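You operate a simulated robot arm through the tools that you are given. There is no shell and no other tool.

The job below is to be done with a simulated robot arm. You get a single attempt, and the scene is never put back.

JOB
Move the rusty bearing to the red tray, then fit the three new bearings in their seats.

It is judged by the outcome, as a careful person would: the job done as asked, and still so three seconds after it is handed in. It fails if anything else is knocked over, pushed out of place, dropped, spilled or broken.

ROBOT AND FRAMES
A 7-joint arm with a two-finger parallel gripper, fixed in place. Base frame: the origin is at the foot of the arm, x ahead of it, y to its left, z up. Units: mm, degrees, N and s.
With the tool pointing down near the work surface it reaches from about 280 to 720 mm from the base axis. Its first joint turns from -166.0 to 166.0 degrees. Payload 3.43 kg.
The TCP is the grasp point between the finger pads, 30 mm short of the fingertips. In the tool frame z runs along the fingers and y along their closing line. Largest opening 94 mm; finger width 28, thickness 10; the body of the gripper, 50 by 96 mm, starts 55 mm behind the TCP.
Orientation is that of the tool frame in the base frame, as [roll, pitch, yaw] about the fixed x, y, z axes, in that order (R = Rz(yaw) Ry(pitch) Rx(roll)). With the fingers straight down and closing along the base's y, the tool's x points along the base's -x, its y along +y and its z along -z.

CONTROLS
- The arm moves only by the tool apply_moves. Its argument "commands" is a list of rows, each a list of 2 entries, a list of its own where there are three numbers: the shift along the base's x, y, z in mm, then the turn, a rotation vector about the base's x, y, z in degrees. In form: [[[tx, ty, tz], [ax, ay, az]], ...]. A call has 1 to 20 rows; each row shifts and turns the commanded pose from where the row before left it. "hand" is the opening, from 0 (shut) to 1 (fully open), set as the call begins (left out, the last holds). Each row takes 0.2 s and may step no farther than 50 mm and 8.6 degrees from the row before; otherwise, or with a gripper value out of range, the whole call is refused. A pose out of reach is approached as far as the arm can. The call stops where the force on the tool passes 40 N (or 10 N more than at its start, if that is more) or the arm is blocked; 0.2 s more then pass. The fingers move at their own pace (about 108 mm/s each) and stop on an object; they squeeze with about 39 N. The grip force told is the motor's: it shows also when the fingers shut on nothing. Time passes only in rows, and 0.2 s behind the last, so rows that do not move let the fingers close. It gives the time, the measured TCP pose, the force on the tool (base axes), the opening and the grip force at its end, in the units of the frame above (readings bear some noise), with the torque about the TCP (base axes, N m) and any sound that the robot's microphone picked up.
- Cameras (640 x 400 px; columns grow to the right, rows downward): "scene" is fixed at [235, -498.2, 1497.9]; the picture's right is [0.86, -0.50, 0.00], its down [-0.35, -0.59, -0.73] and it looks along [0.37, 0.63, -0.69] (base axes); focal length 345 px, centre (320, 200). "wrist" rides on the gripper at [76, 14, -102] in the tool frame; the picture's right is [-0.18, 0.98, 0.00], its down [-0.75, -0.14, -0.64] and it looks along [-0.63, -0.12, 0.77] (tool axes); focal length 243 px, centre (320, 200).
- capture(camera): a new picture of that camera. The clock stands still meanwhile.
- move_column(by): slides the trunk up (or, below 0, down) by that many mm; the arm rides with it, the base frame stays. It gives what a move gives, with no picture.
- point_at(camera, pixels): there is no depth. For up to 12 entries [column, row, z] of the newest picture of that camera ("zoom" is the newest enlarged one), the place [x, y] in the base frame at which the ray of that pixel passes the height z, good to about 2 mm, but the place of the scene camera against the robot may be out by one fixed shift of up to 25 mm in any direction. The clock stands still meanwhile.
- inspect(camera, box): a new picture of the part [left, top, right, bottom] of that camera's present view, enlarged. The clock stands still meanwhile.
- job_done(): hands the job in; it is judged then, once.

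Unless the task says otherwise, let go and move clear before handing in.

The tools are called after ">>>" by a JSON object that holds its "name" and its "arguments". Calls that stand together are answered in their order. apply_moves: Moves the arm, as the interface text tells. Its arguments: {"type":"object","properties":{"commands":{"type":"array","items":{"type":"array"}},"hand":{"type":"number"}},"required":["commands"]} The other tools are called the same way: move_column (by) slides the trunk up or down; capture (camera) takes a picture; point_at (camera, pixels) gives the place at which the rays of pixels pass given heights; inspect (camera, box) takes an enlarged picture of a part of a camera's view; job_done () hands the job in.

At the start:

```text
clock: 0.0
position: [469.1, 233.0, 1025.8]
ee_rot: [-179.9, 0.0, 180.0]
ft_force: [0.7, -0.3, -0.1]
wrist_torque: [-0.03, 0.01, 0.02]
finger_gap: 93.9
grasp_force: 0.0
trunk travel left (down, up): [-175.0, 415.0]
```

scene: 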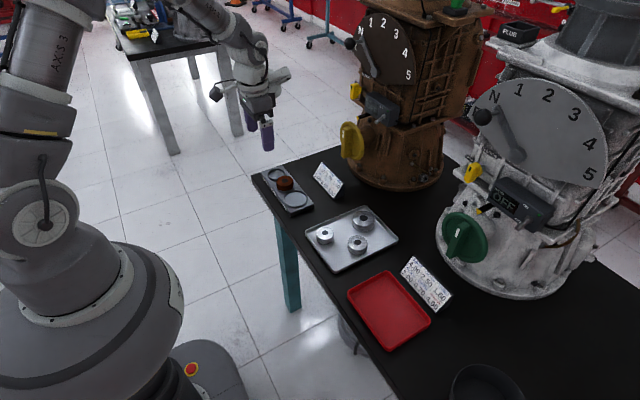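
wrist: 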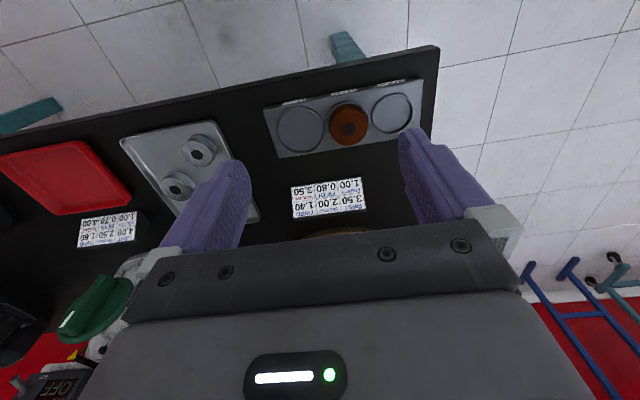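

The scene picture shows a seat plate at about (287,190) with the rusty bearing in the middle, a metal tray with three new bearings at about (350,238), and a red tray at (388,310), plus two cards. I'll look at these enlarged first.

>>> {"name": "inspect", "arguments": {"camera": "scene", "box": [240, 150, 400, 250]}}

>>> {"name": "inspect", "arguments": {"camera": "scene", "box": [300, 200, 480, 360]}}

>>> {"name": "inspect", "arguments": {"camera": "wrist", "box": [250, 60, 450, 230]}}

>>> {"name": "inspect", "arguments": {"camera": "wrist", "box": [0, 110, 260, 270]}}

```text
4.00 times, centred on (320, 200) of scene
```

zoom: 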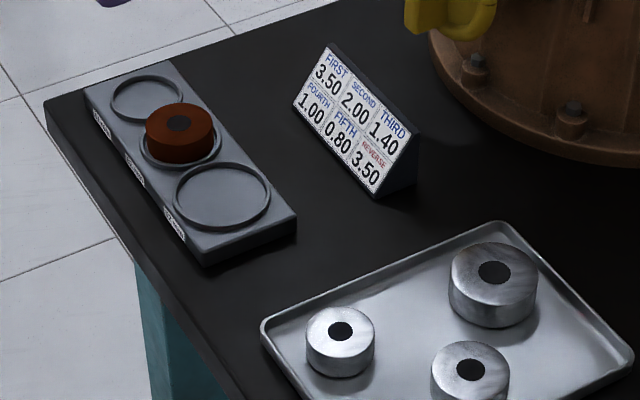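

```text
2.50 times, centred on (390, 280) of scene
```

zoom: 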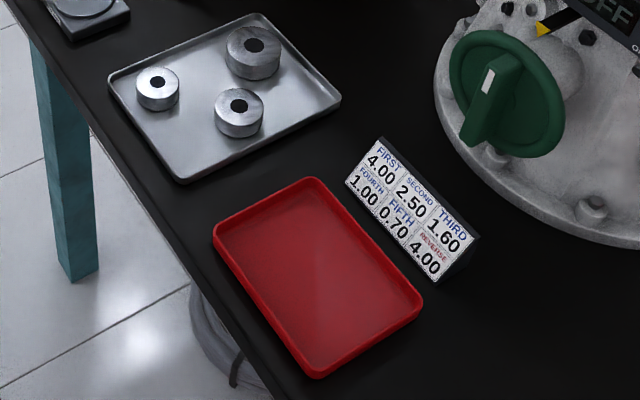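

```text
2.35 times, centred on (350, 145) of wrist
```

zoom: 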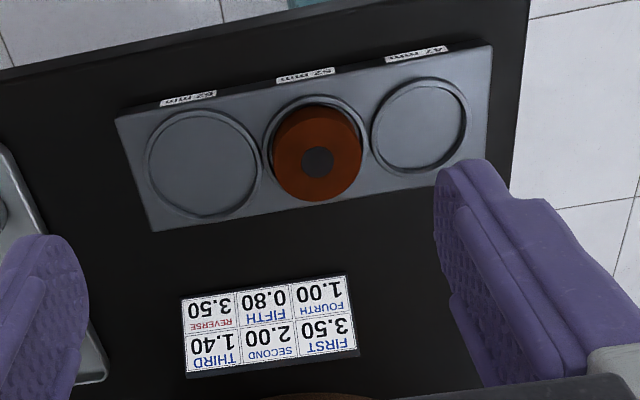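

```text
2.46 times, centred on (130, 190) of wrist
```

zoom: 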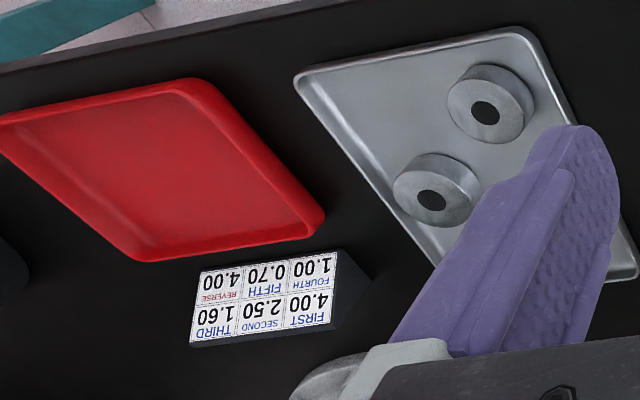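

The seats are labelled 62, 52 and 47 mm, with the rusty bearing sitting in the 52 seat. To find the table height I'll cast rays from both cameras.

>>> {"name": "capture", "arguments": {"camera": "wrist"}}

>>> {"name": "point_at", "arguments": {"camera": "wrist", "pixels": [[300, 130, 700], [300, 130, 800], [300, 130, 600], [391, 113, 700], [391, 113, 800], [391, 113, 600], [440, 47, 700], [440, 47, 800], [440, 47, 600]]}}

>>> {"name": "capture", "arguments": {"camera": "scene"}}

>>> {"name": "point_at", "arguments": {"camera": "scene", "pixels": [[295.5, 198.5, 700], [295.5, 198.5, 800], [295.5, 198.5, 600], [276.5, 174.5, 700], [276.5, 174.5, 800], [276.5, 174.5, 600]]}}

```text
taken
```

wrist: 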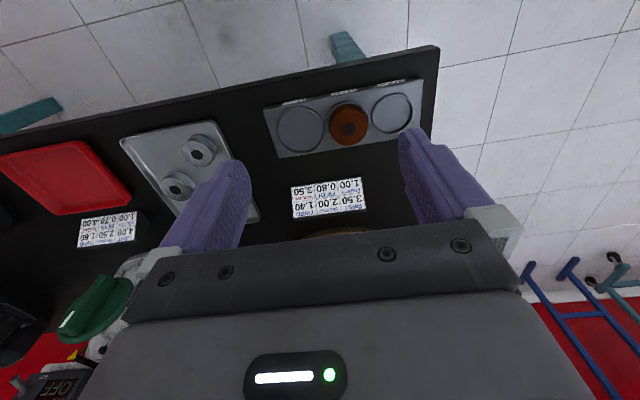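

```text
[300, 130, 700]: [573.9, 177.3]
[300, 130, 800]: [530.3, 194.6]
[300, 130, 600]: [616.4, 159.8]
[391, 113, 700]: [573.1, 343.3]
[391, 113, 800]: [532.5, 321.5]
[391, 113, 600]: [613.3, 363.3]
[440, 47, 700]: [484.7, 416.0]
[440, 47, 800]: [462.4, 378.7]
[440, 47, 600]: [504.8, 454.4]
```

```text
taken
```

scene: 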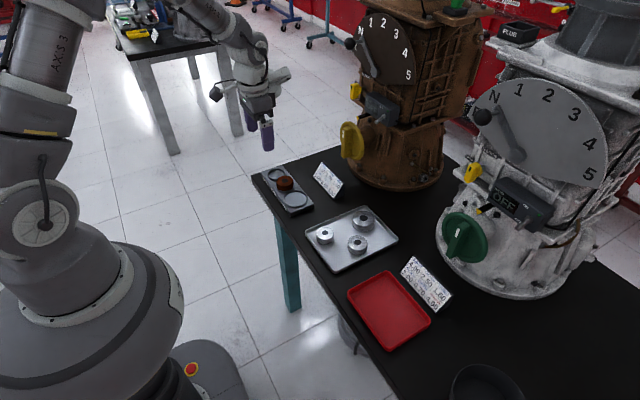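

```text
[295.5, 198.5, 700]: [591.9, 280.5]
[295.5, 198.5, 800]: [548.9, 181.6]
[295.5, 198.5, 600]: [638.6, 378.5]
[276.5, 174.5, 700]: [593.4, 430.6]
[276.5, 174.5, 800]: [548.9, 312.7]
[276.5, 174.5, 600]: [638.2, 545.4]
```

The ray crossings put the seat plate at about z≈790, with the scene camera offset roughly +18 mm in x. Next I'll map the remaining features from the scene picture at that height.

>>> {"name": "point_at", "arguments": {"camera": "scene", "pixels": [[305, 229, 790], [357, 206, 790], [399, 240, 790], [335, 272, 790], [346, 293, 790], [384, 270, 790], [431, 321, 790], [389, 351, 790], [345, 160, 790], [437, 260, 790], [314, 177, 790], [402, 272, 790]]}}

>>> {"name": "point_at", "arguments": {"camera": "wrist", "pixels": [[200, 150, 810], [178, 183, 810], [121, 141, 790], [213, 122, 790], [260, 219, 790], [0, 155, 790], [80, 142, 790], [131, 199, 790], [55, 213, 790], [80, 245, 790], [138, 210, 840], [292, 219, 790]]}}

```text
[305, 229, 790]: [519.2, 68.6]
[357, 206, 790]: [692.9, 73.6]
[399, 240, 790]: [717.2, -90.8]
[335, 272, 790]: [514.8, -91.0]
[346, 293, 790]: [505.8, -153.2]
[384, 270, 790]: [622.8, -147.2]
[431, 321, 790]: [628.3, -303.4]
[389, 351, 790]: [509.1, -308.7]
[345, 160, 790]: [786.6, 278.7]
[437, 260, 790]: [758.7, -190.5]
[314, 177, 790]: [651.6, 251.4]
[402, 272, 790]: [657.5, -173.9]
```

```text
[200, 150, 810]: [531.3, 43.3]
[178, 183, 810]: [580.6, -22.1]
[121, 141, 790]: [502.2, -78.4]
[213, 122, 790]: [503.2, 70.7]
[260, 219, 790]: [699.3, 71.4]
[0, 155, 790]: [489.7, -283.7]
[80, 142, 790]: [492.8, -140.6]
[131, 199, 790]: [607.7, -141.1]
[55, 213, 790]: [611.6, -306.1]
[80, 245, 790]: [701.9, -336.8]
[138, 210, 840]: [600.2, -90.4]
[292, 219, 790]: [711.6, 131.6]
```

The metal tray spans about x 503–700, y −78–71, the red tray x 490–610, y −305–−141, and the seat plate y 150–350. I'll lower the arm over the seat plate for a closer wrist view.

>>> {"name": "apply_moves", "arguments": {"commands": [[[-10, 9, -29], [0, 0, 0]], [[-10, 8, -29], [0, 0, 0]], [[-9, 8, -28], [0, 0, 0]], [[0, 0, 0], [0, 0, 0]]], "hand": 1}}

>>> {"name": "capture", "arguments": {"camera": "wrist"}}

```text
clock: 1.0
position: [441.3, 256.5, 940.3]
ee_rot: [179.9, 0.0, -180.0]
ft_force: [-0.4, -0.1, 1.0]
wrist_torque: [-0.01, 0.0, -0.01]
finger_gap: 94.1
grasp_force: 0.1
trunk travel left (down, up): [-175.0, 415.0]
```

```text
taken
```

wrist: 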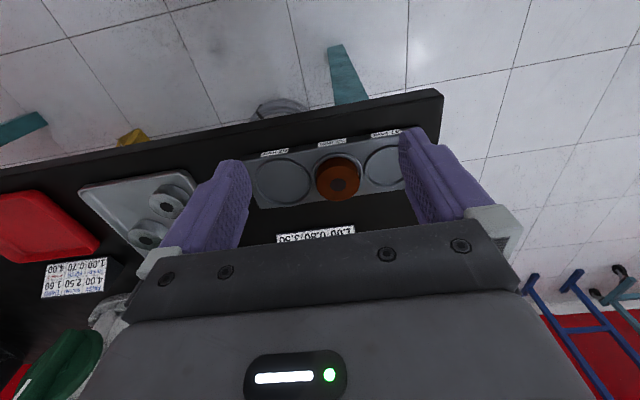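

>>> {"name": "inspect", "arguments": {"camera": "wrist", "box": [230, 110, 440, 241]}}

```text
3.05 times, centred on (335, 176) of wrist
```

zoom: 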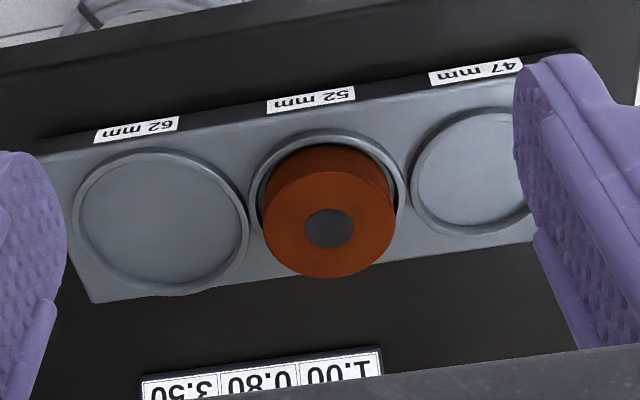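

The rusty bearing's top face is centred near zoom (330,228), and the 62 ring near (162,220). I'll measure the ring and bearing edges at candidate heights.

>>> {"name": "point_at", "arguments": {"camera": "zoom", "pixels": [[75, 220, 790], [250, 222, 790], [162, 148, 790], [162, 294, 790], [330, 228, 790], [330, 228, 810], [330, 228, 820], [263, 225, 815], [396, 225, 815], [330, 168, 815], [330, 278, 815], [415, 180, 790]]}}

```text
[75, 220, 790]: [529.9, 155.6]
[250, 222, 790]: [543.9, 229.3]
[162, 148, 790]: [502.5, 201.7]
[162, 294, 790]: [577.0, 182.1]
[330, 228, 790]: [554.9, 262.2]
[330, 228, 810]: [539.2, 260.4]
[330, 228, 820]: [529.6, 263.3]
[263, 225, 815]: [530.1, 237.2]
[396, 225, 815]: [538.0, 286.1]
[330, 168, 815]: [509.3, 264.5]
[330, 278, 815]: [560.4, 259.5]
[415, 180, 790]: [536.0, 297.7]
```

By triangulating the two wrist views, the rusty bearing's top is near (539, 261, ~806). I'll turn the tool 90° so it closes along x and look along the plate from nearer.

>>> {"name": "apply_moves", "arguments": {"commands": [[[8.14, -4.71, -3.36], [0, 0, 7.5]], [[8.14, -4.71, -3.36], [0, 0, 7.5]], [[8.14, -4.71, -3.36], [0, 0, 7.5]], [[8.14, -4.71, -3.36], [0, 0, 7.5]], [[8.14, -4.71, -3.36], [0, 0, 7.5]], [[8.14, -4.71, -3.36], [0, 0, 7.5]], [[8.14, -4.71, -3.36], [0, 0, 7.5]], [[8.14, -4.71, -3.36], [0, 0, 7.5]], [[8.14, -4.71, -3.36], [0, 0, 7.5]], [[8.14, -4.71, -3.36], [0, 0, 7.5]], [[8.14, -4.71, -3.36], [0, 0, 7.5]], [[8.14, -4.71, -3.36], [0, 0, 7.5]], [[0, 0, 0], [0, 0, 0]]], "hand": 1}}

>>> {"name": "capture", "arguments": {"camera": "wrist"}}

```text
clock: 3.8
position: [537.8, 202.1, 897.7]
ee_rot: [180.0, 0.0, -89.9]
ft_force: [0.7, -0.1, 0.6]
wrist_torque: [-0.03, -0.04, 0.0]
finger_gap: 93.9
grasp_force: 0.0
trunk travel left (down, up): [-175.0, 415.0]
```

```text
taken
```

wrist: 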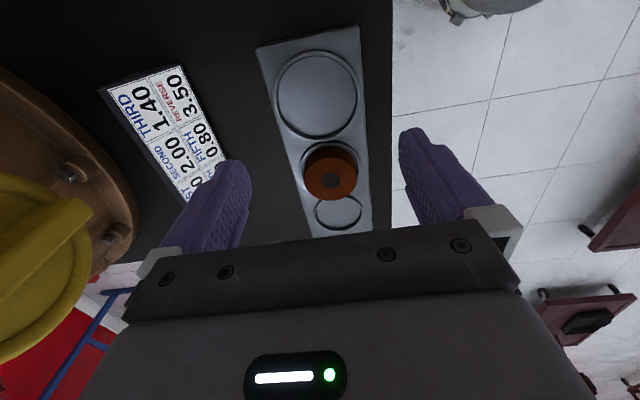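

The turned view shows all three seats in a column, with the rusty bearing at about (330,175). I'll enlarge it for measurement.

>>> {"name": "inspect", "arguments": {"camera": "wrist", "box": [230, 10, 420, 250]}}

>>> {"name": "inspect", "arguments": {"camera": "wrist", "box": [260, 120, 400, 240]}}

```text
1.67 times, centred on (325, 130) of wrist
```

zoom: 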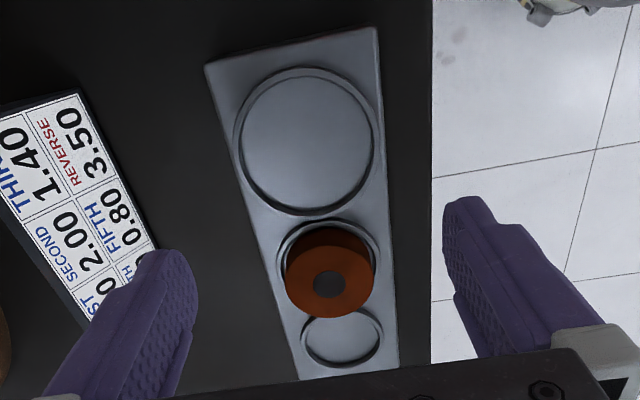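

```text
3.33 times, centred on (330, 180) of wrist
```

zoom: 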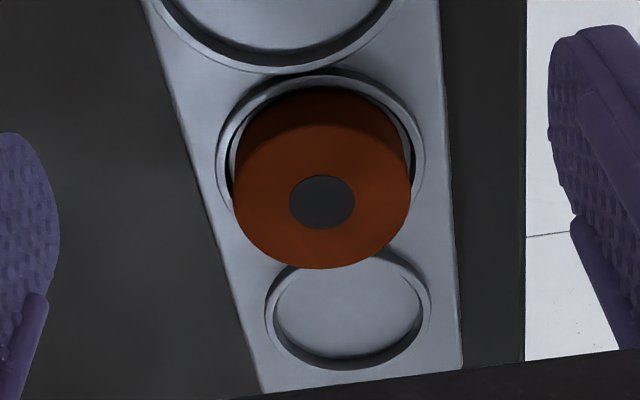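

From this view the bearing comes out 52 mm across with its top at z≈807, and the seats line up at x≈538. To fix the heights better I'll shift the camera along y for another baseline.

>>> {"name": "apply_moves", "arguments": {"commands": [[[0, 40, 0], [0, 0, 0]], [[0, 40, 0], [0, 0, 0]], [[0, 0, 0], [0, 0, 0]], [[0, 0, 0], [0, 0, 0]]], "hand": 1}}

>>> {"name": "inspect", "arguments": {"camera": "wrist", "box": [230, 10, 420, 250]}}

>>> {"name": "inspect", "arguments": {"camera": "wrist", "box": [260, 20, 400, 140]}}

```text
clock: 4.8
position: [536.1, 282.2, 897.6]
ee_rot: [180.0, -0.1, -90.0]
ft_force: [0.0, -0.5, -0.4]
wrist_torque: [0.01, 0.01, 0.02]
finger_gap: 94.0
grasp_force: 0.0
trunk travel left (down, up): [-175.0, 415.0]
```

```text
1.67 times, centred on (325, 130) of wrist
```

zoom: 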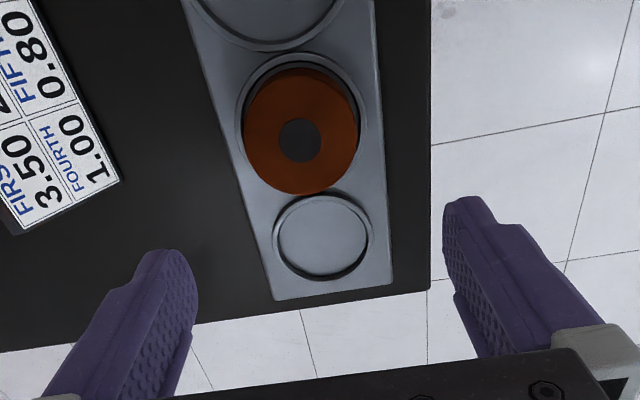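

```text
3.33 times, centred on (330, 80) of wrist
```

zoom: 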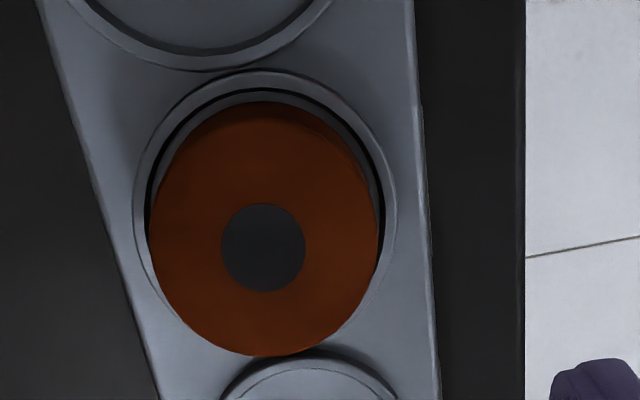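

Triangulation now gives a bearing top at z≈812 centred at (538.7, 260), ring lips at z≈791, and the 47 seat at (538, 321). I'll come over the rusty bearing and check alignment before going down.

>>> {"name": "apply_moves", "arguments": {"commands": [[[0.3, -11, -15], [0, 0, 0]], [[0.3, -10.5, -15], [0, 0, 0]], [[0, 0, -14], [0, 0, 0]], [[0, 0, 0], [0, 0, 0]], [[0, 0, 0], [0, 0, 0]]], "hand": 1}}

>>> {"name": "capture", "arguments": {"camera": "wrist"}}

>>> {"name": "inspect", "arguments": {"camera": "wrist", "box": [230, 60, 420, 240]}}

```text
clock: 6.0
position: [537.7, 260.8, 855.7]
ee_rot: [180.0, 0.0, -90.0]
ft_force: [0.6, 0.4, 0.0]
wrist_torque: [0.01, 0.0, -0.02]
finger_gap: 93.9
grasp_force: 0.0
trunk travel left (down, up): [-175.0, 415.0]
```

```text
taken
```

wrist: 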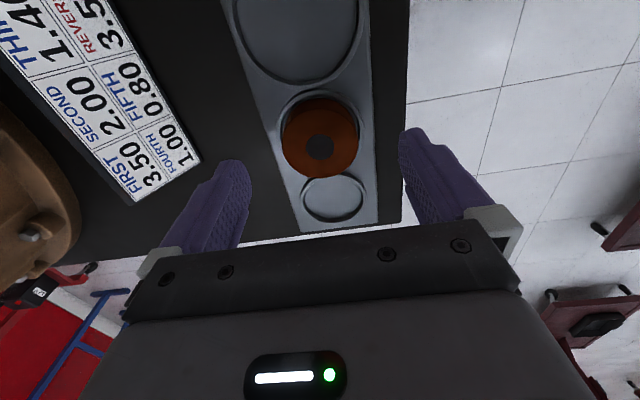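

```text
2.22 times, centred on (325, 150) of wrist
```

zoom: 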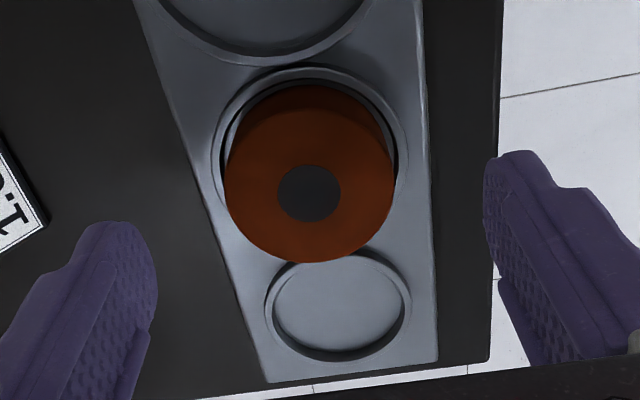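

The bearing centre at pixel (320,147) falls almost exactly on the tool axis, predicted at (320,148). I'll go down 27 mm, keeping the fingertips above the ring lip, and close.

>>> {"name": "apply_moves", "arguments": {"commands": [[[0, 0, -9], [0, 0, 0]], [[0, 0, -9], [0, 0, 0]], [[0, 0, -5], [0, 0, 0]], [[0, 0, -4], [0, 0, 0]], [[0, 0, 0], [0, 0, 0]]], "hand": 1}}

>>> {"name": "capture", "arguments": {"camera": "wrist"}}

>>> {"name": "inspect", "arguments": {"camera": "scene", "box": [220, 120, 360, 220]}}

```text
clock: 7.2
position: [537.9, 260.5, 826.8]
ee_rot: [180.0, -0.1, -90.0]
ft_force: [0.9, 0.6, 0.0]
wrist_torque: [-0.04, 0.0, 0.01]
finger_gap: 93.9
grasp_force: 0.1
trunk travel left (down, up): [-175.0, 415.0]
```

```text
taken
```

wrist: 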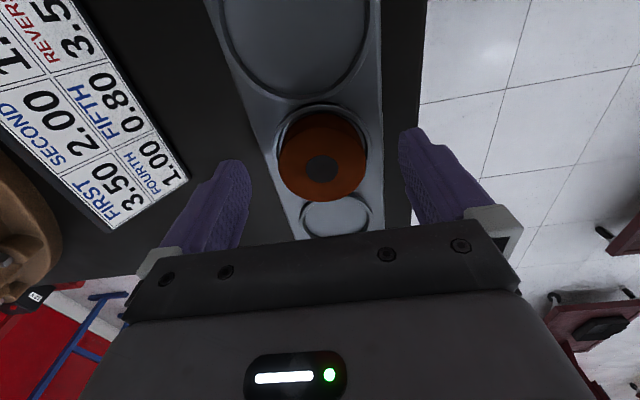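

```text
4.00 times, centred on (290, 170) of scene
```

zoom: 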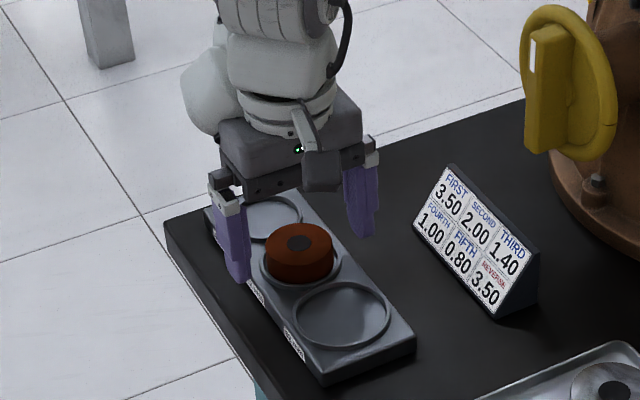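

The fingers straddle the bearing clear of the ring lip, with the bore centred at pixel (321,169). I'll close on it now.

>>> {"name": "apply_moves", "arguments": {"commands": [[[0, 0, 0], [0, 0, 0]], [[0, 0, 0], [0, 0, 0]], [[0, 0, 0], [0, 0, 0]], [[0, 0, 0], [0, 0, 0]]], "hand": 0}}

>>> {"name": "inspect", "arguments": {"camera": "wrist", "box": [230, 60, 420, 240]}}

```text
clock: 8.2
position: [539.2, 259.8, 827.5]
ee_rot: [-179.9, -0.1, -90.0]
ft_force: [0.1, -0.6, -0.2]
wrist_torque: [-0.03, 0.01, 0.0]
finger_gap: 50.8
grasp_force: 38.9
trunk travel left (down, up): [-175.0, 415.0]
```

```text
2.22 times, centred on (325, 150) of wrist
```

zoom: 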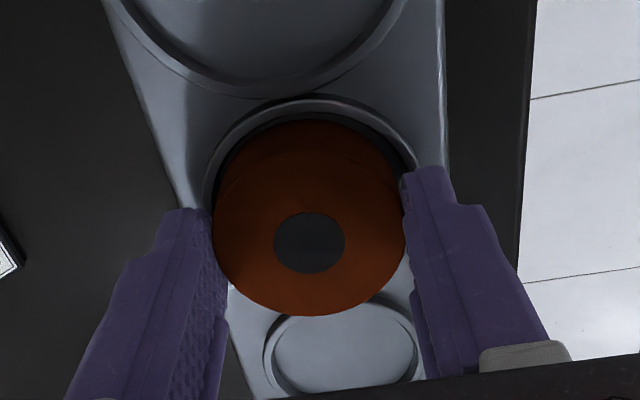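

The grip holds at 50.8 mm and 39 N with no side load. I'll lift it straight up.

>>> {"name": "apply_moves", "arguments": {"commands": [[[0, 0, 3], [0, 0, 0]], [[0, 0, 5], [0, 0, 0]], [[0, 0, 10], [0, 0, 0]], [[0, 0, 20], [0, 0, 0]], [[0, 0, 30], [0, 0, 0]], [[0, 0, 12], [0, 0, 0]], [[0, 0, 0], [0, 0, 0]]], "hand": 0}}

>>> {"name": "capture", "arguments": {"camera": "wrist"}}

>>> {"name": "inspect", "arguments": {"camera": "scene", "box": [220, 100, 380, 220]}}

```text
clock: 9.8
position: [538.7, 261.4, 908.9]
ee_rot: [179.9, 0.0, -90.0]
ft_force: [0.4, -0.8, -1.3]
wrist_torque: [0.01, -0.01, 0.0]
finger_gap: 51.0
grasp_force: 39.3
trunk travel left (down, up): [-175.0, 415.0]
```

```text
taken
```

wrist: 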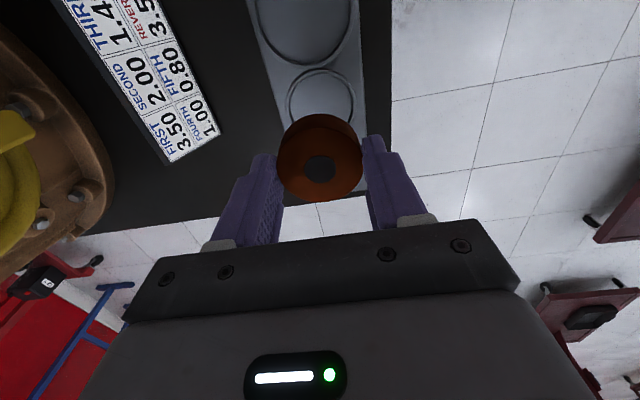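

```text
3.33 times, centred on (300, 160) of scene
```

zoom: 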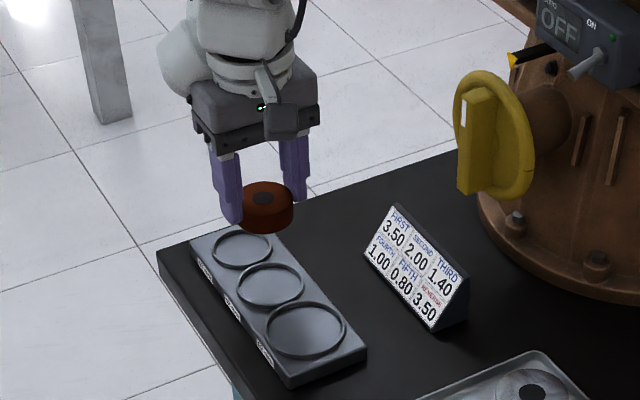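

The bearing is clear of its seat and held firm. I'll carry it at about z 909 along y to above the red tray.

>>> {"name": "apply_moves", "arguments": {"commands": [[[0, -20, 0], [0, 0, 0]], [[1, -40, 0], [0, 0, 0]], [[1, -40, 0], [0, 0, 0]], [[1, -40, 0], [0, 0, 0]], [[1, -40, 0], [0, 0, 0]], [[1, -40, 0], [0, 0, 0]], [[1, -40, 0], [0, 0, 0]], [[1, -40, 0], [0, 0, 0]], [[1, -40, 0], [0, 0, 0]], [[1, -40, 0], [0, 0, 0]], [[1, -40, 0], [0, 0, 0]], [[1, -40, 0], [0, 0, 0]], [[1, -22, 0], [0, 0, 0]], [[0, 0, 0], [0, 0, 0]], [[0, 0, 0], [0, 0, 0]]], "hand": 0}}

>>> {"name": "capture", "arguments": {"camera": "wrist"}}

>>> {"name": "capture", "arguments": {"camera": "scene"}}

```text
clock: 13.0
position: [551.6, -222.6, 908.7]
ee_rot: [-180.0, 0.1, -90.0]
ft_force: [-0.1, 0.3, -1.7]
wrist_torque: [0.0, 0.0, 0.0]
finger_gap: 51.1
grasp_force: 38.7
trunk travel left (down, up): [-175.0, 415.0]
```

```text
taken
```

wrist: 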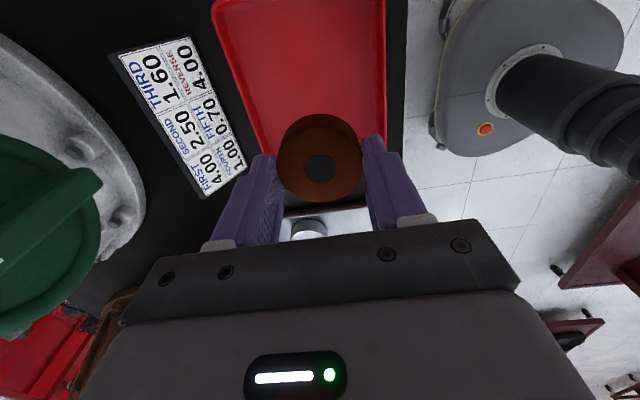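

```text
taken
```

scene: 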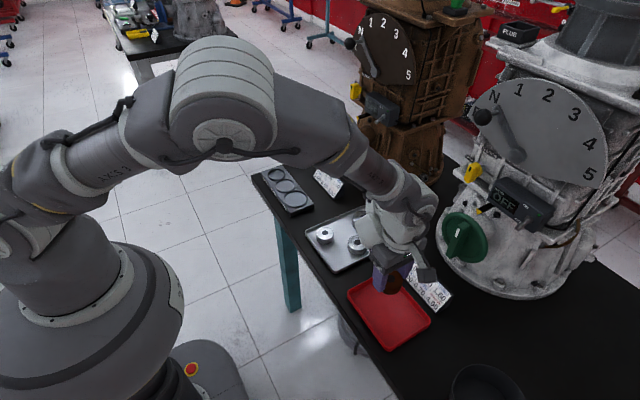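

The bearing hangs over the middle of the red tray. I'll descend quickly to z≈845 and then gently until contact.

>>> {"name": "apply_moves", "arguments": {"commands": [[[0, 0, -20], [0, 0, 0]], [[0, 0, -20], [0, 0, 0]], [[0, 0, -15], [0, 0, 0]], [[0, 0, -8], [0, 0, 0]], [[0, 0, 0], [0, 0, 0]]], "hand": 0}}

>>> {"name": "capture", "arguments": {"camera": "wrist"}}

>>> {"name": "inspect", "arguments": {"camera": "scene", "box": [330, 240, 450, 360]}}

```text
clock: 14.2
position: [551.1, -222.5, 844.9]
ee_rot: [179.9, 0.0, -90.0]
ft_force: [-0.3, -0.7, -2.2]
wrist_torque: [-0.01, -0.01, -0.01]
finger_gap: 50.9
grasp_force: 39.7
trunk travel left (down, up): [-175.0, 415.0]
```

```text
taken
```

wrist: 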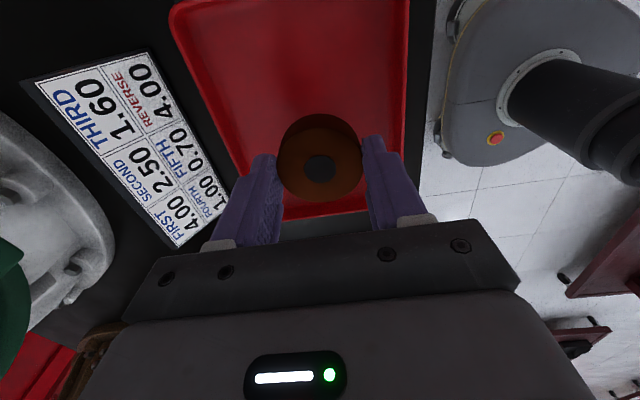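

```text
3.33 times, centred on (390, 300) of scene
```

zoom: 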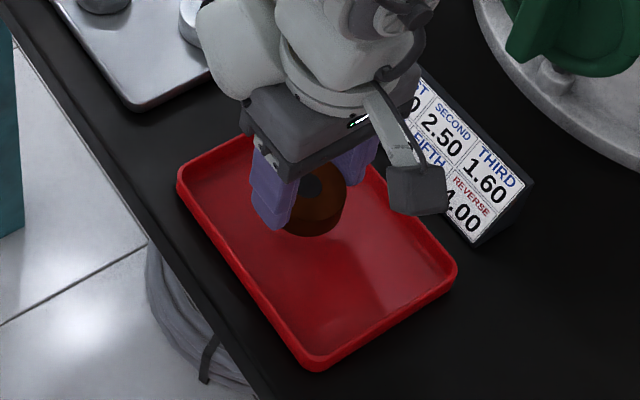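

The tray walls are close to where wide-open fingers would be, so I'll open only partly on release. First I'll lower in small steps towards the floor.

>>> {"name": "apply_moves", "arguments": {"commands": [[[0, 0, -4], [0, 0, 0]], [[0, 0, -4], [0, 0, 0]], [[0, 0, -3], [0, 0, 0]], [[0, 0, -3], [0, 0, 0]], [[0, 0, 0], [0, 0, 0]]], "hand": 0}}

```text
clock: 15.4
position: [550.4, -221.4, 830.6]
ee_rot: [-180.0, -0.1, -90.0]
ft_force: [-0.1, -0.1, -1.4]
wrist_torque: [0.02, 0.02, 0.0]
finger_gap: 50.6
grasp_force: 38.9
trunk travel left (down, up): [-175.0, 415.0]
```

No contact yet at z≈831 (force −1.4 N). I'll keep lowering in 2 mm steps.

>>> {"name": "apply_moves", "arguments": {"commands": [[[0, 0, -2], [0, 0, 0]], [[0, 0, -2], [0, 0, 0]], [[0, 0, -2], [0, 0, 0]], [[0, 0, 0], [0, 0, 0]]], "hand": 0}}

>>> {"name": "inspect", "arguments": {"camera": "scene", "box": [330, 240, 450, 360]}}

```text
clock: 16.4
position: [550.9, -220.4, 825.7]
ee_rot: [179.9, -0.1, -90.0]
ft_force: [-0.4, 0.0, -1.6]
wrist_torque: [0.02, 0.0, 0.02]
finger_gap: 51.0
grasp_force: 39.0
trunk travel left (down, up): [-175.0, 415.0]
```

```text
3.33 times, centred on (390, 300) of scene
```

zoom: 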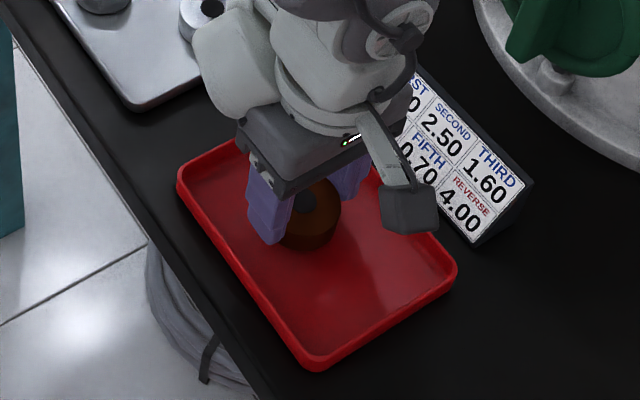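

Still free at z≈825, with the camera bracket well above the card. I'll continue down.

>>> {"name": "apply_moves", "arguments": {"commands": [[[0, 0, -2], [0, 0, 0]], [[0, 0, -2], [0, 0, 0]], [[0, 0, 0], [0, 0, 0]]], "hand": 0}}

```text
clock: 17.2
position: [551.2, -221.6, 819.5]
ee_rot: [180.0, 0.0, -90.0]
ft_force: [0.5, -0.2, -2.1]
wrist_torque: [0.0, -0.01, 0.03]
finger_gap: 51.2
grasp_force: 39.0
trunk travel left (down, up): [-175.0, 415.0]
```

>>> {"name": "apply_moves", "arguments": {"commands": [[[0, 0, -1.5], [0, 0, 0]], [[0, 0, -1.5], [0, 0, 0]], [[0, 0, 0], [0, 0, 0]]], "hand": 0}}

```text
clock: 18.0
position: [550.1, -222.7, 818.7]
ee_rot: [179.9, 0.0, -90.0]
ft_force: [0.7, 0.3, -1.6]
wrist_torque: [-0.07, -0.03, 0.02]
finger_gap: 50.8
grasp_force: 38.5
trunk travel left (down, up): [-175.0, 415.0]
```

Still no contact at a commanded z of 818. I'll keep stepping down.

>>> {"name": "apply_moves", "arguments": {"commands": [[[0, 0, -1.5], [0, 0, 0]], [[0, 0, -1.5], [0, 0, 0]], [[0, 0, -1.5], [0, 0, 0]], [[0, 0, 0], [0, 0, 0]]], "hand": 0}}

>>> {"name": "inspect", "arguments": {"camera": "scene", "box": [350, 250, 430, 330]}}

```text
clock: 19.0
position: [550.1, -221.2, 813.1]
ee_rot: [-180.0, 0.0, -90.0]
ft_force: [0.8, -0.2, 4.1]
wrist_torque: [-0.01, 0.07, 0.01]
finger_gap: 51.2
grasp_force: 39.2
trunk travel left (down, up): [-175.0, 415.0]
```

```text
5.00 times, centred on (390, 290) of scene
```

zoom: 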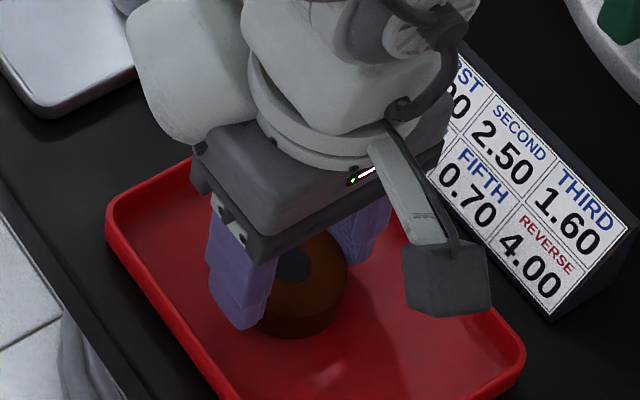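

The force rose to +4 N, so the bearing is resting on the tray floor. I'll open partly to 0.68 and lift away.

>>> {"name": "apply_moves", "arguments": {"commands": [[[0, 0, 0], [0, 0, 0]], [[0, 0, 0], [0, 0, 0]], [[0, 0, 0], [0, 0, 0]]], "hand": 0.68}}

>>> {"name": "apply_moves", "arguments": {"commands": [[[0, 0, 4], [0, 0, 0]], [[0, 0, 10], [0, 0, 0]], [[0, 0, 20], [0, 0, 0]], [[0, 0, 30], [0, 0, 0]], [[0, 0, 22], [0, 0, 0]], [[0, 0, 0], [0, 0, 0]]], "hand": 0.68}}

>>> {"name": "capture", "arguments": {"camera": "wrist"}}

```text
clock: 19.8
position: [550.2, -221.6, 814.2]
ee_rot: [179.9, 0.1, -90.0]
ft_force: [0.3, 1.2, -0.5]
wrist_torque: [-0.01, 0.01, -0.01]
finger_gap: 63.7
grasp_force: 0.2
trunk travel left (down, up): [-175.0, 415.0]
```

```text
clock: 21.2
position: [550.6, -222.6, 898.1]
ee_rot: [-179.9, 0.0, -90.0]
ft_force: [-0.2, 0.1, -0.1]
wrist_torque: [0.02, -0.02, 0.04]
finger_gap: 64.1
grasp_force: 0.1
trunk travel left (down, up): [-175.0, 415.0]
```

```text
taken
```

wrist: 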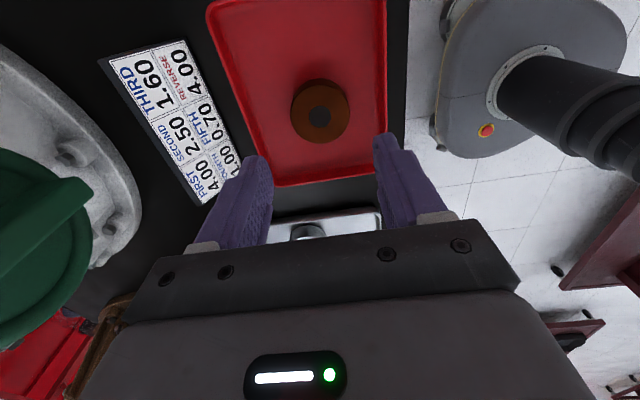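

The rusty bearing sits flat in the red tray at pixel (320,111). Before moving towards the metal tray I'll check where the green handle and gearboxes are so I can keep clear.

>>> {"name": "point_at", "arguments": {"camera": "scene", "pixels": [[443, 236, 900], [443, 236, 850], [443, 236, 950], [341, 138, 900], [341, 138, 850], [341, 138, 950]]}}

>>> {"name": "point_at", "arguments": {"camera": "wrist", "pixels": [[102, 185, 900], [102, 185, 850], [102, 185, 950], [102, 185, 800]]}}

>>> {"name": "inspect", "arguments": {"camera": "wrist", "box": [260, 60, 400, 180]}}

```text
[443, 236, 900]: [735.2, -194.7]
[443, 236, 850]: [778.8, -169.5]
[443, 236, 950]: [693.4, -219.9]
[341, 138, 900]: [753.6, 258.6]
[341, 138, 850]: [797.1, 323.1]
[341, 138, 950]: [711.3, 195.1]
```

```text
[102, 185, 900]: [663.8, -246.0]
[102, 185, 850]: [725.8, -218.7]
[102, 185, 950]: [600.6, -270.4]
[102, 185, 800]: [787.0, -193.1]
```

```text
3.33 times, centred on (330, 120) of wrist
```

zoom: 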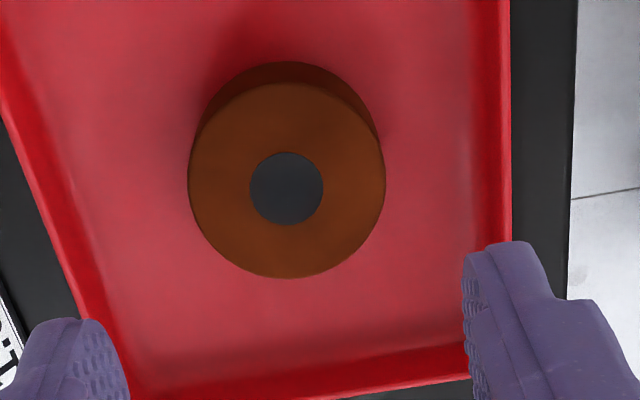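

Enlarged, the bore sits at pixel (320.1,116.4), matching the model's 116 for a bearing exactly under the tool, so the camera model holds. I'll move to view the metal tray with the fingers open.

>>> {"name": "apply_moves", "arguments": {"commands": [[[0, 20, 10], [0, 0, 0]], [[12, 20, 10], [0, 0, 0]], [[12, 20, 10], [0, 0, 0]], [[13, 20, 0], [0, 0, 0]], [[13, 20, 0], [0, 0, 0]], [[0, 0, 0], [0, 0, 0]], [[0, 0, 0], [0, 0, 0]]], "hand": 1}}

>>> {"name": "capture", "arguments": {"camera": "wrist"}}

>>> {"name": "inspect", "arguments": {"camera": "wrist", "box": [230, 70, 410, 240]}}

```text
clock: 22.8
position: [600.9, -122.7, 928.4]
ee_rot: [-180.0, 0.0, -90.1]
ft_force: [-0.1, -0.1, 0.7]
wrist_torque: [0.04, 0.01, 0.0]
finger_gap: 94.0
grasp_force: 0.1
trunk travel left (down, up): [-175.0, 415.0]
```

```text
taken
```

wrist: 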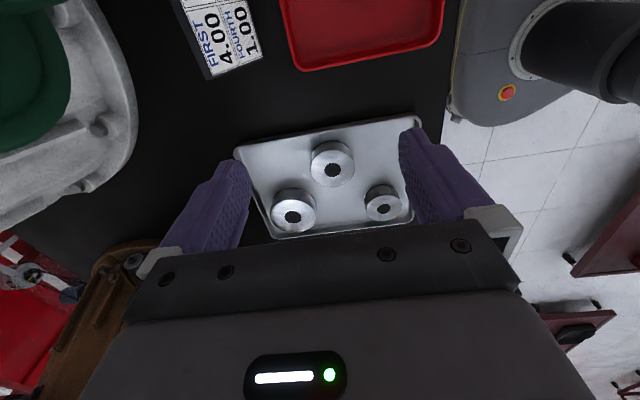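

```text
2.35 times, centred on (320, 155) of wrist
```

zoom: 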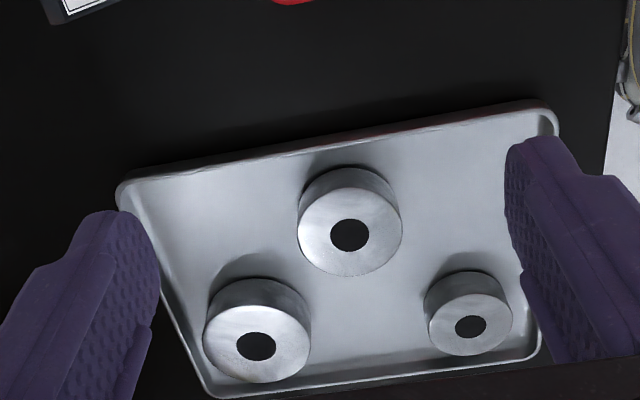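

The three new bearings appear in the enlarged view with bores at zoom (350,235), (257,346) and (470,327). I'll get their base positions.

>>> {"name": "point_at", "arguments": {"camera": "zoom", "pixels": [[350, 235, 800], [257, 346, 800], [470, 327, 800], [350, 235, 790], [257, 346, 790], [470, 327, 790], [298, 225, 800], [402, 225, 800], [204, 335, 800], [310, 335, 800], [425, 318, 800], [513, 318, 800]]}}

```text
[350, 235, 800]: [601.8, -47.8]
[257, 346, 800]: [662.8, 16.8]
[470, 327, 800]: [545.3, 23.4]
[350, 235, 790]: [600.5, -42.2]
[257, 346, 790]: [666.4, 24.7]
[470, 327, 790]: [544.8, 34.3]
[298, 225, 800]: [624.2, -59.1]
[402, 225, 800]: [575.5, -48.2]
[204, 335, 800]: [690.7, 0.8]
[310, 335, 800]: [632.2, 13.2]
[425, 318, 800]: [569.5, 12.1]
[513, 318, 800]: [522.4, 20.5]
```

The three positions agree with my model: A (600,−45), B (664,20), C (545,28). I'll go over A first and look closely.

>>> {"name": "apply_moves", "arguments": {"commands": [[[0, 20, -10], [0, 0, 0]], [[0, 20, -15], [0, 0, 0]], [[0, 20, -15], [0, 0, 0]], [[-0.6, 16, -10], [0, 0, 0]], [[0, 0, 0], [0, 0, 0]], [[0, 0, 0], [0, 0, 0]]], "hand": 1}}

>>> {"name": "capture", "arguments": {"camera": "wrist"}}

>>> {"name": "inspect", "arguments": {"camera": "wrist", "box": [250, 60, 390, 200]}}

```text
clock: 24.2
position: [598.3, -45.5, 879.4]
ee_rot: [180.0, 0.1, -90.1]
ft_force: [0.7, -0.8, 0.4]
wrist_torque: [-0.01, -0.01, 0.03]
finger_gap: 94.0
grasp_force: 0.2
trunk travel left (down, up): [-175.0, 415.0]
```

```text
taken
```

wrist: 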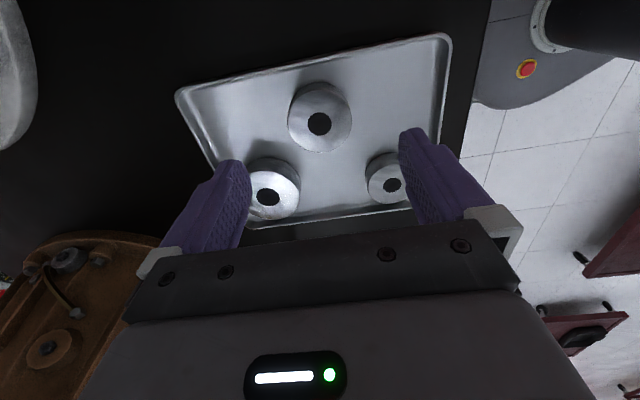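

```text
2.86 times, centred on (320, 130) of wrist
```

zoom: 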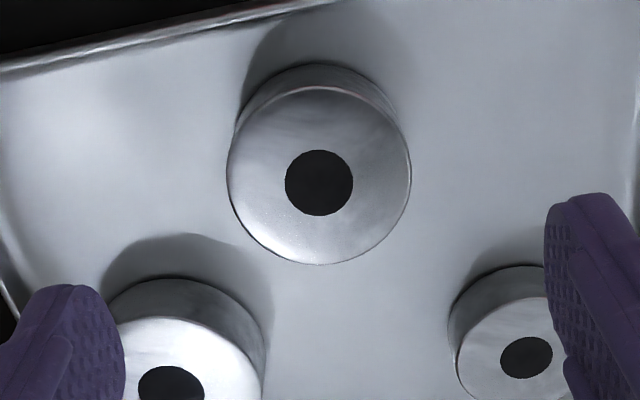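

A measures about 51 mm across with its top near z≈797, and its bore is on the tool axis (319.7,123.7). I'll go down to z≈816, beside the bearing and above the tray floor.

>>> {"name": "apply_moves", "arguments": {"commands": [[[0, -1, -15], [0, 0, 0]], [[0, 0, -15], [0, 0, 0]], [[0, 0, -10], [0, 0, 0]], [[0, 0, -10], [0, 0, 0]], [[0, 0, 0], [0, 0, 0]]], "hand": 1}}

>>> {"name": "inspect", "arguments": {"camera": "wrist", "box": [230, 70, 410, 230]}}

>>> {"name": "inspect", "arguments": {"camera": "scene", "box": [290, 190, 420, 290]}}

```text
clock: 25.4
position: [601.2, -46.1, 828.9]
ee_rot: [-180.0, 0.0, -90.0]
ft_force: [-0.5, -0.1, -0.3]
wrist_torque: [0.02, -0.03, -0.03]
finger_gap: 94.0
grasp_force: 0.2
trunk travel left (down, up): [-175.0, 415.0]
```

```text
2.50 times, centred on (320, 150) of wrist
```

zoom: 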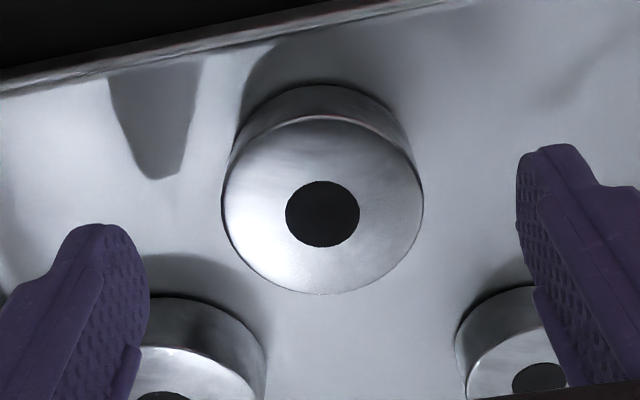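

```text
4.00 times, centred on (355, 240) of scene
```

zoom: 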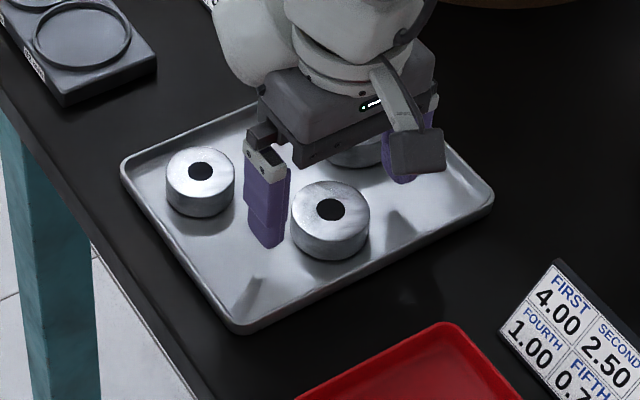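

The bore stays on the tool axis (320.8,155.6) as I descend, and the fingers clear the other two bearings. I'll go down the last 14 mm, then close.

>>> {"name": "apply_moves", "arguments": {"commands": [[[0, 0, -5], [0, 0, 0]], [[0, 0, -4], [0, 0, 0]], [[0, 0, -3], [0, 0, 0]], [[0, 0, -2.5], [0, 0, 0]], [[0, 0, 0], [0, 0, 0]]], "hand": 1}}

>>> {"name": "inspect", "arguments": {"camera": "wrist", "box": [230, 70, 410, 230]}}

```text
clock: 26.6
position: [600.7, -47.0, 815.3]
ee_rot: [-179.9, 0.0, -90.1]
ft_force: [0.7, -0.2, 0.0]
wrist_torque: [-0.01, 0.02, -0.01]
finger_gap: 94.1
grasp_force: 0.0
trunk travel left (down, up): [-175.0, 415.0]
```

```text
2.50 times, centred on (320, 150) of wrist
```

zoom: 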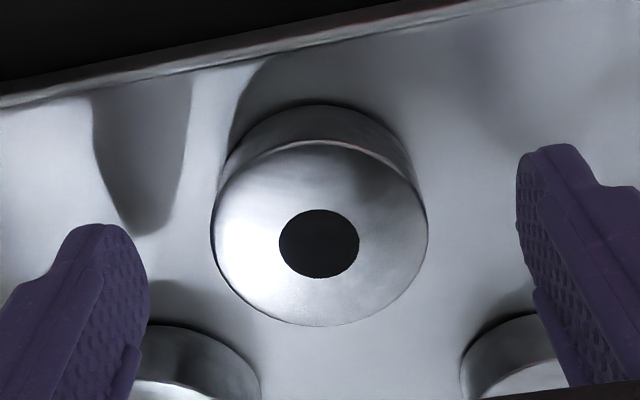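

Bore is at (319.6,167.6), no contact forces. I'll close on bearing A.

>>> {"name": "apply_moves", "arguments": {"commands": [[[0, 0, 0], [0, 0, 0]], [[0, 0, 0], [0, 0, 0]], [[0, 0, 0], [0, 0, 0]], [[0, 0, 0], [0, 0, 0]]], "hand": 0}}

>>> {"name": "inspect", "arguments": {"camera": "wrist", "box": [230, 70, 410, 230]}}

```text
clock: 27.6
position: [599.8, -45.1, 814.3]
ee_rot: [-179.9, 0.0, -90.0]
ft_force: [-0.8, -0.8, -0.1]
wrist_torque: [-0.01, -0.02, -0.01]
finger_gap: 50.7
grasp_force: 38.6
trunk travel left (down, up): [-175.0, 415.0]
```

```text
2.50 times, centred on (320, 150) of wrist
```

zoom: 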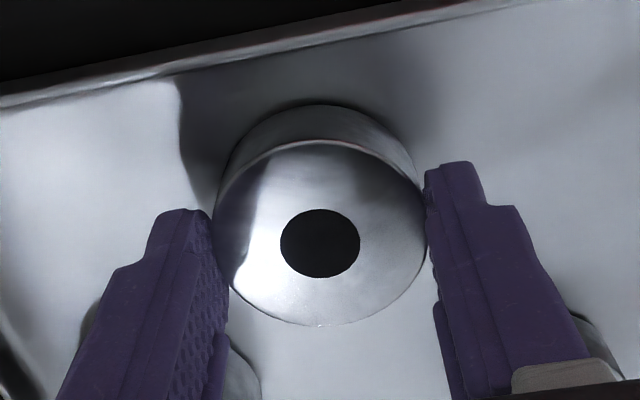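

Grip is 50.7 mm, the same as the rusty one, so A is the 52 mm bearing. I'll lift it and carry it above the 52 seat, stopping high to check.

>>> {"name": "apply_moves", "arguments": {"commands": [[[0, 0, 3], [0, 0, 0]], [[0, 0, 7], [0, 0, 0]], [[0, 0, 15], [0, 0, 0]], [[0, 0, 30], [0, 0, 0]], [[0, 0, 30], [0, 0, 0]], [[-5, 20, 0], [0, 0, 0]], [[-8, 38, 0], [0, 0, 0]], [[-8, 38, 0], [0, 0, 0]], [[-8, 38, 0], [0, 0, 0]], [[-8, 38, 0], [0, 0, 0]], [[-8, 38, 0], [0, 0, 0]], [[-8, 38, 0], [0, 0, 0]], [[-6.4, 35, 0], [0, 0, 0]], [[-2, 25, 0], [0, 0, 0]], [[0, 0, 0], [0, 0, 0]], [[0, 0, 0], [0, 0, 0]]], "hand": 0}}

>>> {"name": "capture", "arguments": {"camera": "wrist"}}

>>> {"name": "inspect", "arguments": {"camera": "wrist", "box": [230, 60, 420, 230]}}

```text
clock: 31.0
position: [539.7, 262.4, 899.0]
ee_rot: [-179.9, 0.0, -90.0]
ft_force: [0.3, 0.3, -2.2]
wrist_torque: [0.0, 0.02, 0.03]
finger_gap: 50.7
grasp_force: 39.3
trunk travel left (down, up): [-175.0, 415.0]
```

```text
taken
```

wrist: 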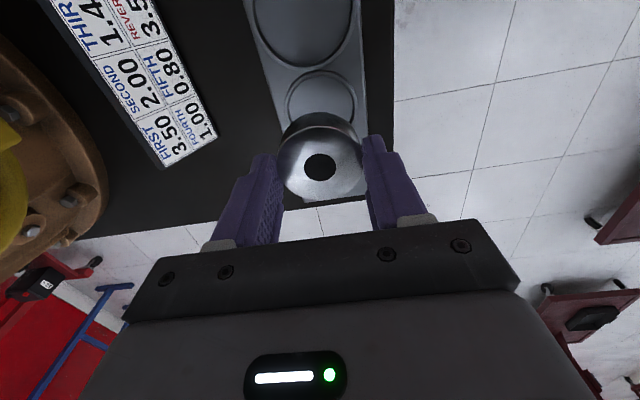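

```text
2.35 times, centred on (325, 145) of wrist
```

zoom: 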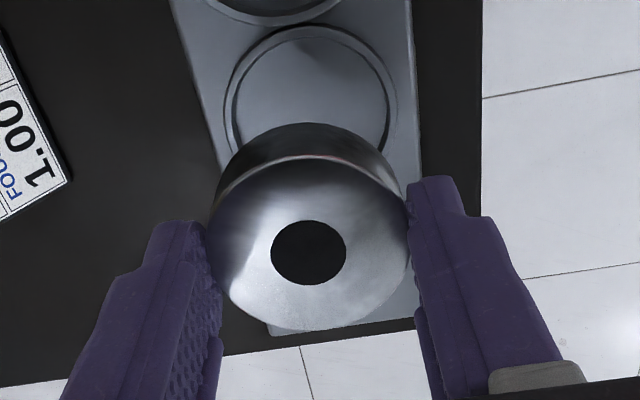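

The empty 52 seat shows at the top of the zoom (rim from 222 to 398), and its inner bore is about 56 mm against a 51 mm bearing. I'll descend to about 9 mm above the seat and check the alignment.

>>> {"name": "apply_moves", "arguments": {"commands": [[[0, -0.5, -20], [0, 0, 0]], [[0, 0, -20], [0, 0, 0]], [[0, 0, -15], [0, 0, 0]], [[0, 0, -7], [0, 0, 0]], [[0, 0, 0], [0, 0, 0]]], "hand": 0}}

>>> {"name": "inspect", "arguments": {"camera": "wrist", "box": [240, 70, 400, 220]}}

>>> {"name": "inspect", "arguments": {"camera": "scene", "box": [240, 140, 340, 220]}}

```text
clock: 32.2
position: [539.1, 261.0, 836.8]
ee_rot: [180.0, 0.0, -90.0]
ft_force: [-0.2, 0.1, -1.9]
wrist_torque: [0.01, 0.05, 0.0]
finger_gap: 50.9
grasp_force: 38.9
trunk travel left (down, up): [-175.0, 415.0]
```

```text
2.67 times, centred on (320, 145) of wrist
```

zoom: 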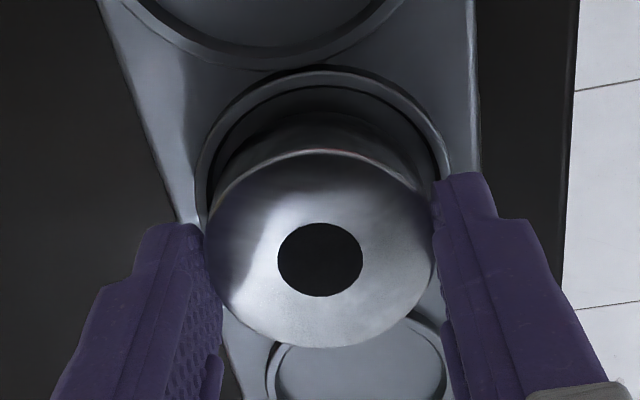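

```text
5.00 times, centred on (290, 180) of scene
```

zoom: 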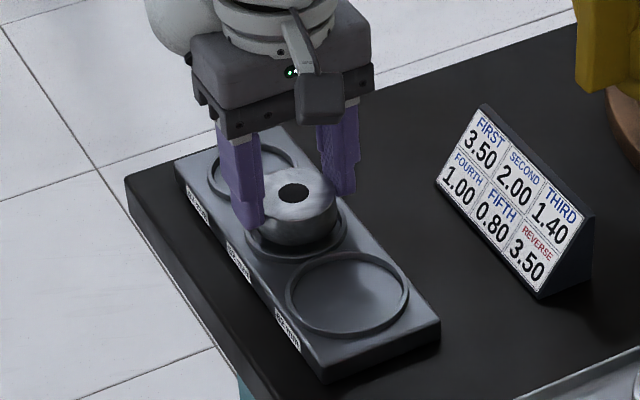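

The seat's rim is centred about 1 px right of the bearing and the near gap is slightly larger than the far one. I'll shift x −0.5 and y −1.0 and keep descending gently.

>>> {"name": "apply_moves", "arguments": {"commands": [[[-0.5, -1, -2], [0, 0, 0]], [[0, 0, -2], [0, 0, 0]], [[0, 0, -2], [0, 0, 0]], [[0, 0, 0], [0, 0, 0]]], "hand": 0}}

>>> {"name": "inspect", "arguments": {"camera": "wrist", "box": [240, 70, 400, 220]}}

```text
clock: 33.2
position: [538.6, 258.6, 830.6]
ee_rot: [-180.0, 0.1, -90.0]
ft_force: [-0.1, 0.2, -2.5]
wrist_torque: [0.01, 0.0, 0.02]
finger_gap: 50.8
grasp_force: 38.9
trunk travel left (down, up): [-175.0, 415.0]
```

```text
2.67 times, centred on (320, 145) of wrist
```

zoom: 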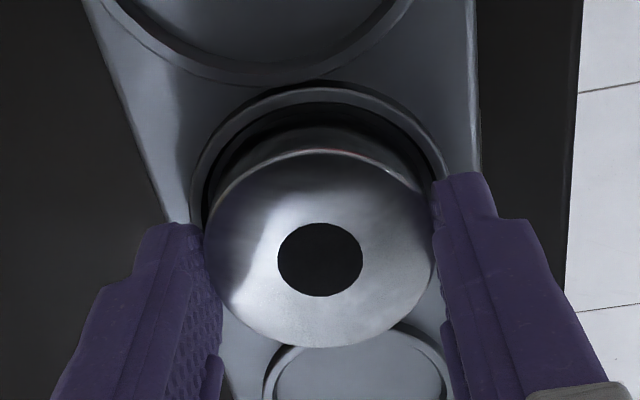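

The rim and bearing are now concentric in the picture. I'll lower in 1 mm steps until the bearing rests.

>>> {"name": "apply_moves", "arguments": {"commands": [[[0, 0, -1], [0, 0, 0]], [[0, 0, -1], [0, 0, 0]], [[0, 0, -1], [0, 0, 0]], [[0, 0, 0], [0, 0, 0]]], "hand": 0}}

```text
clock: 34.2
position: [537.7, 260.7, 829.0]
ee_rot: [-179.9, 0.0, -90.0]
ft_force: [1.3, 0.5, 8.4]
wrist_torque: [-0.08, 0.11, 0.0]
finger_gap: 51.1
grasp_force: 39.3
trunk travel left (down, up): [-175.0, 415.0]
```

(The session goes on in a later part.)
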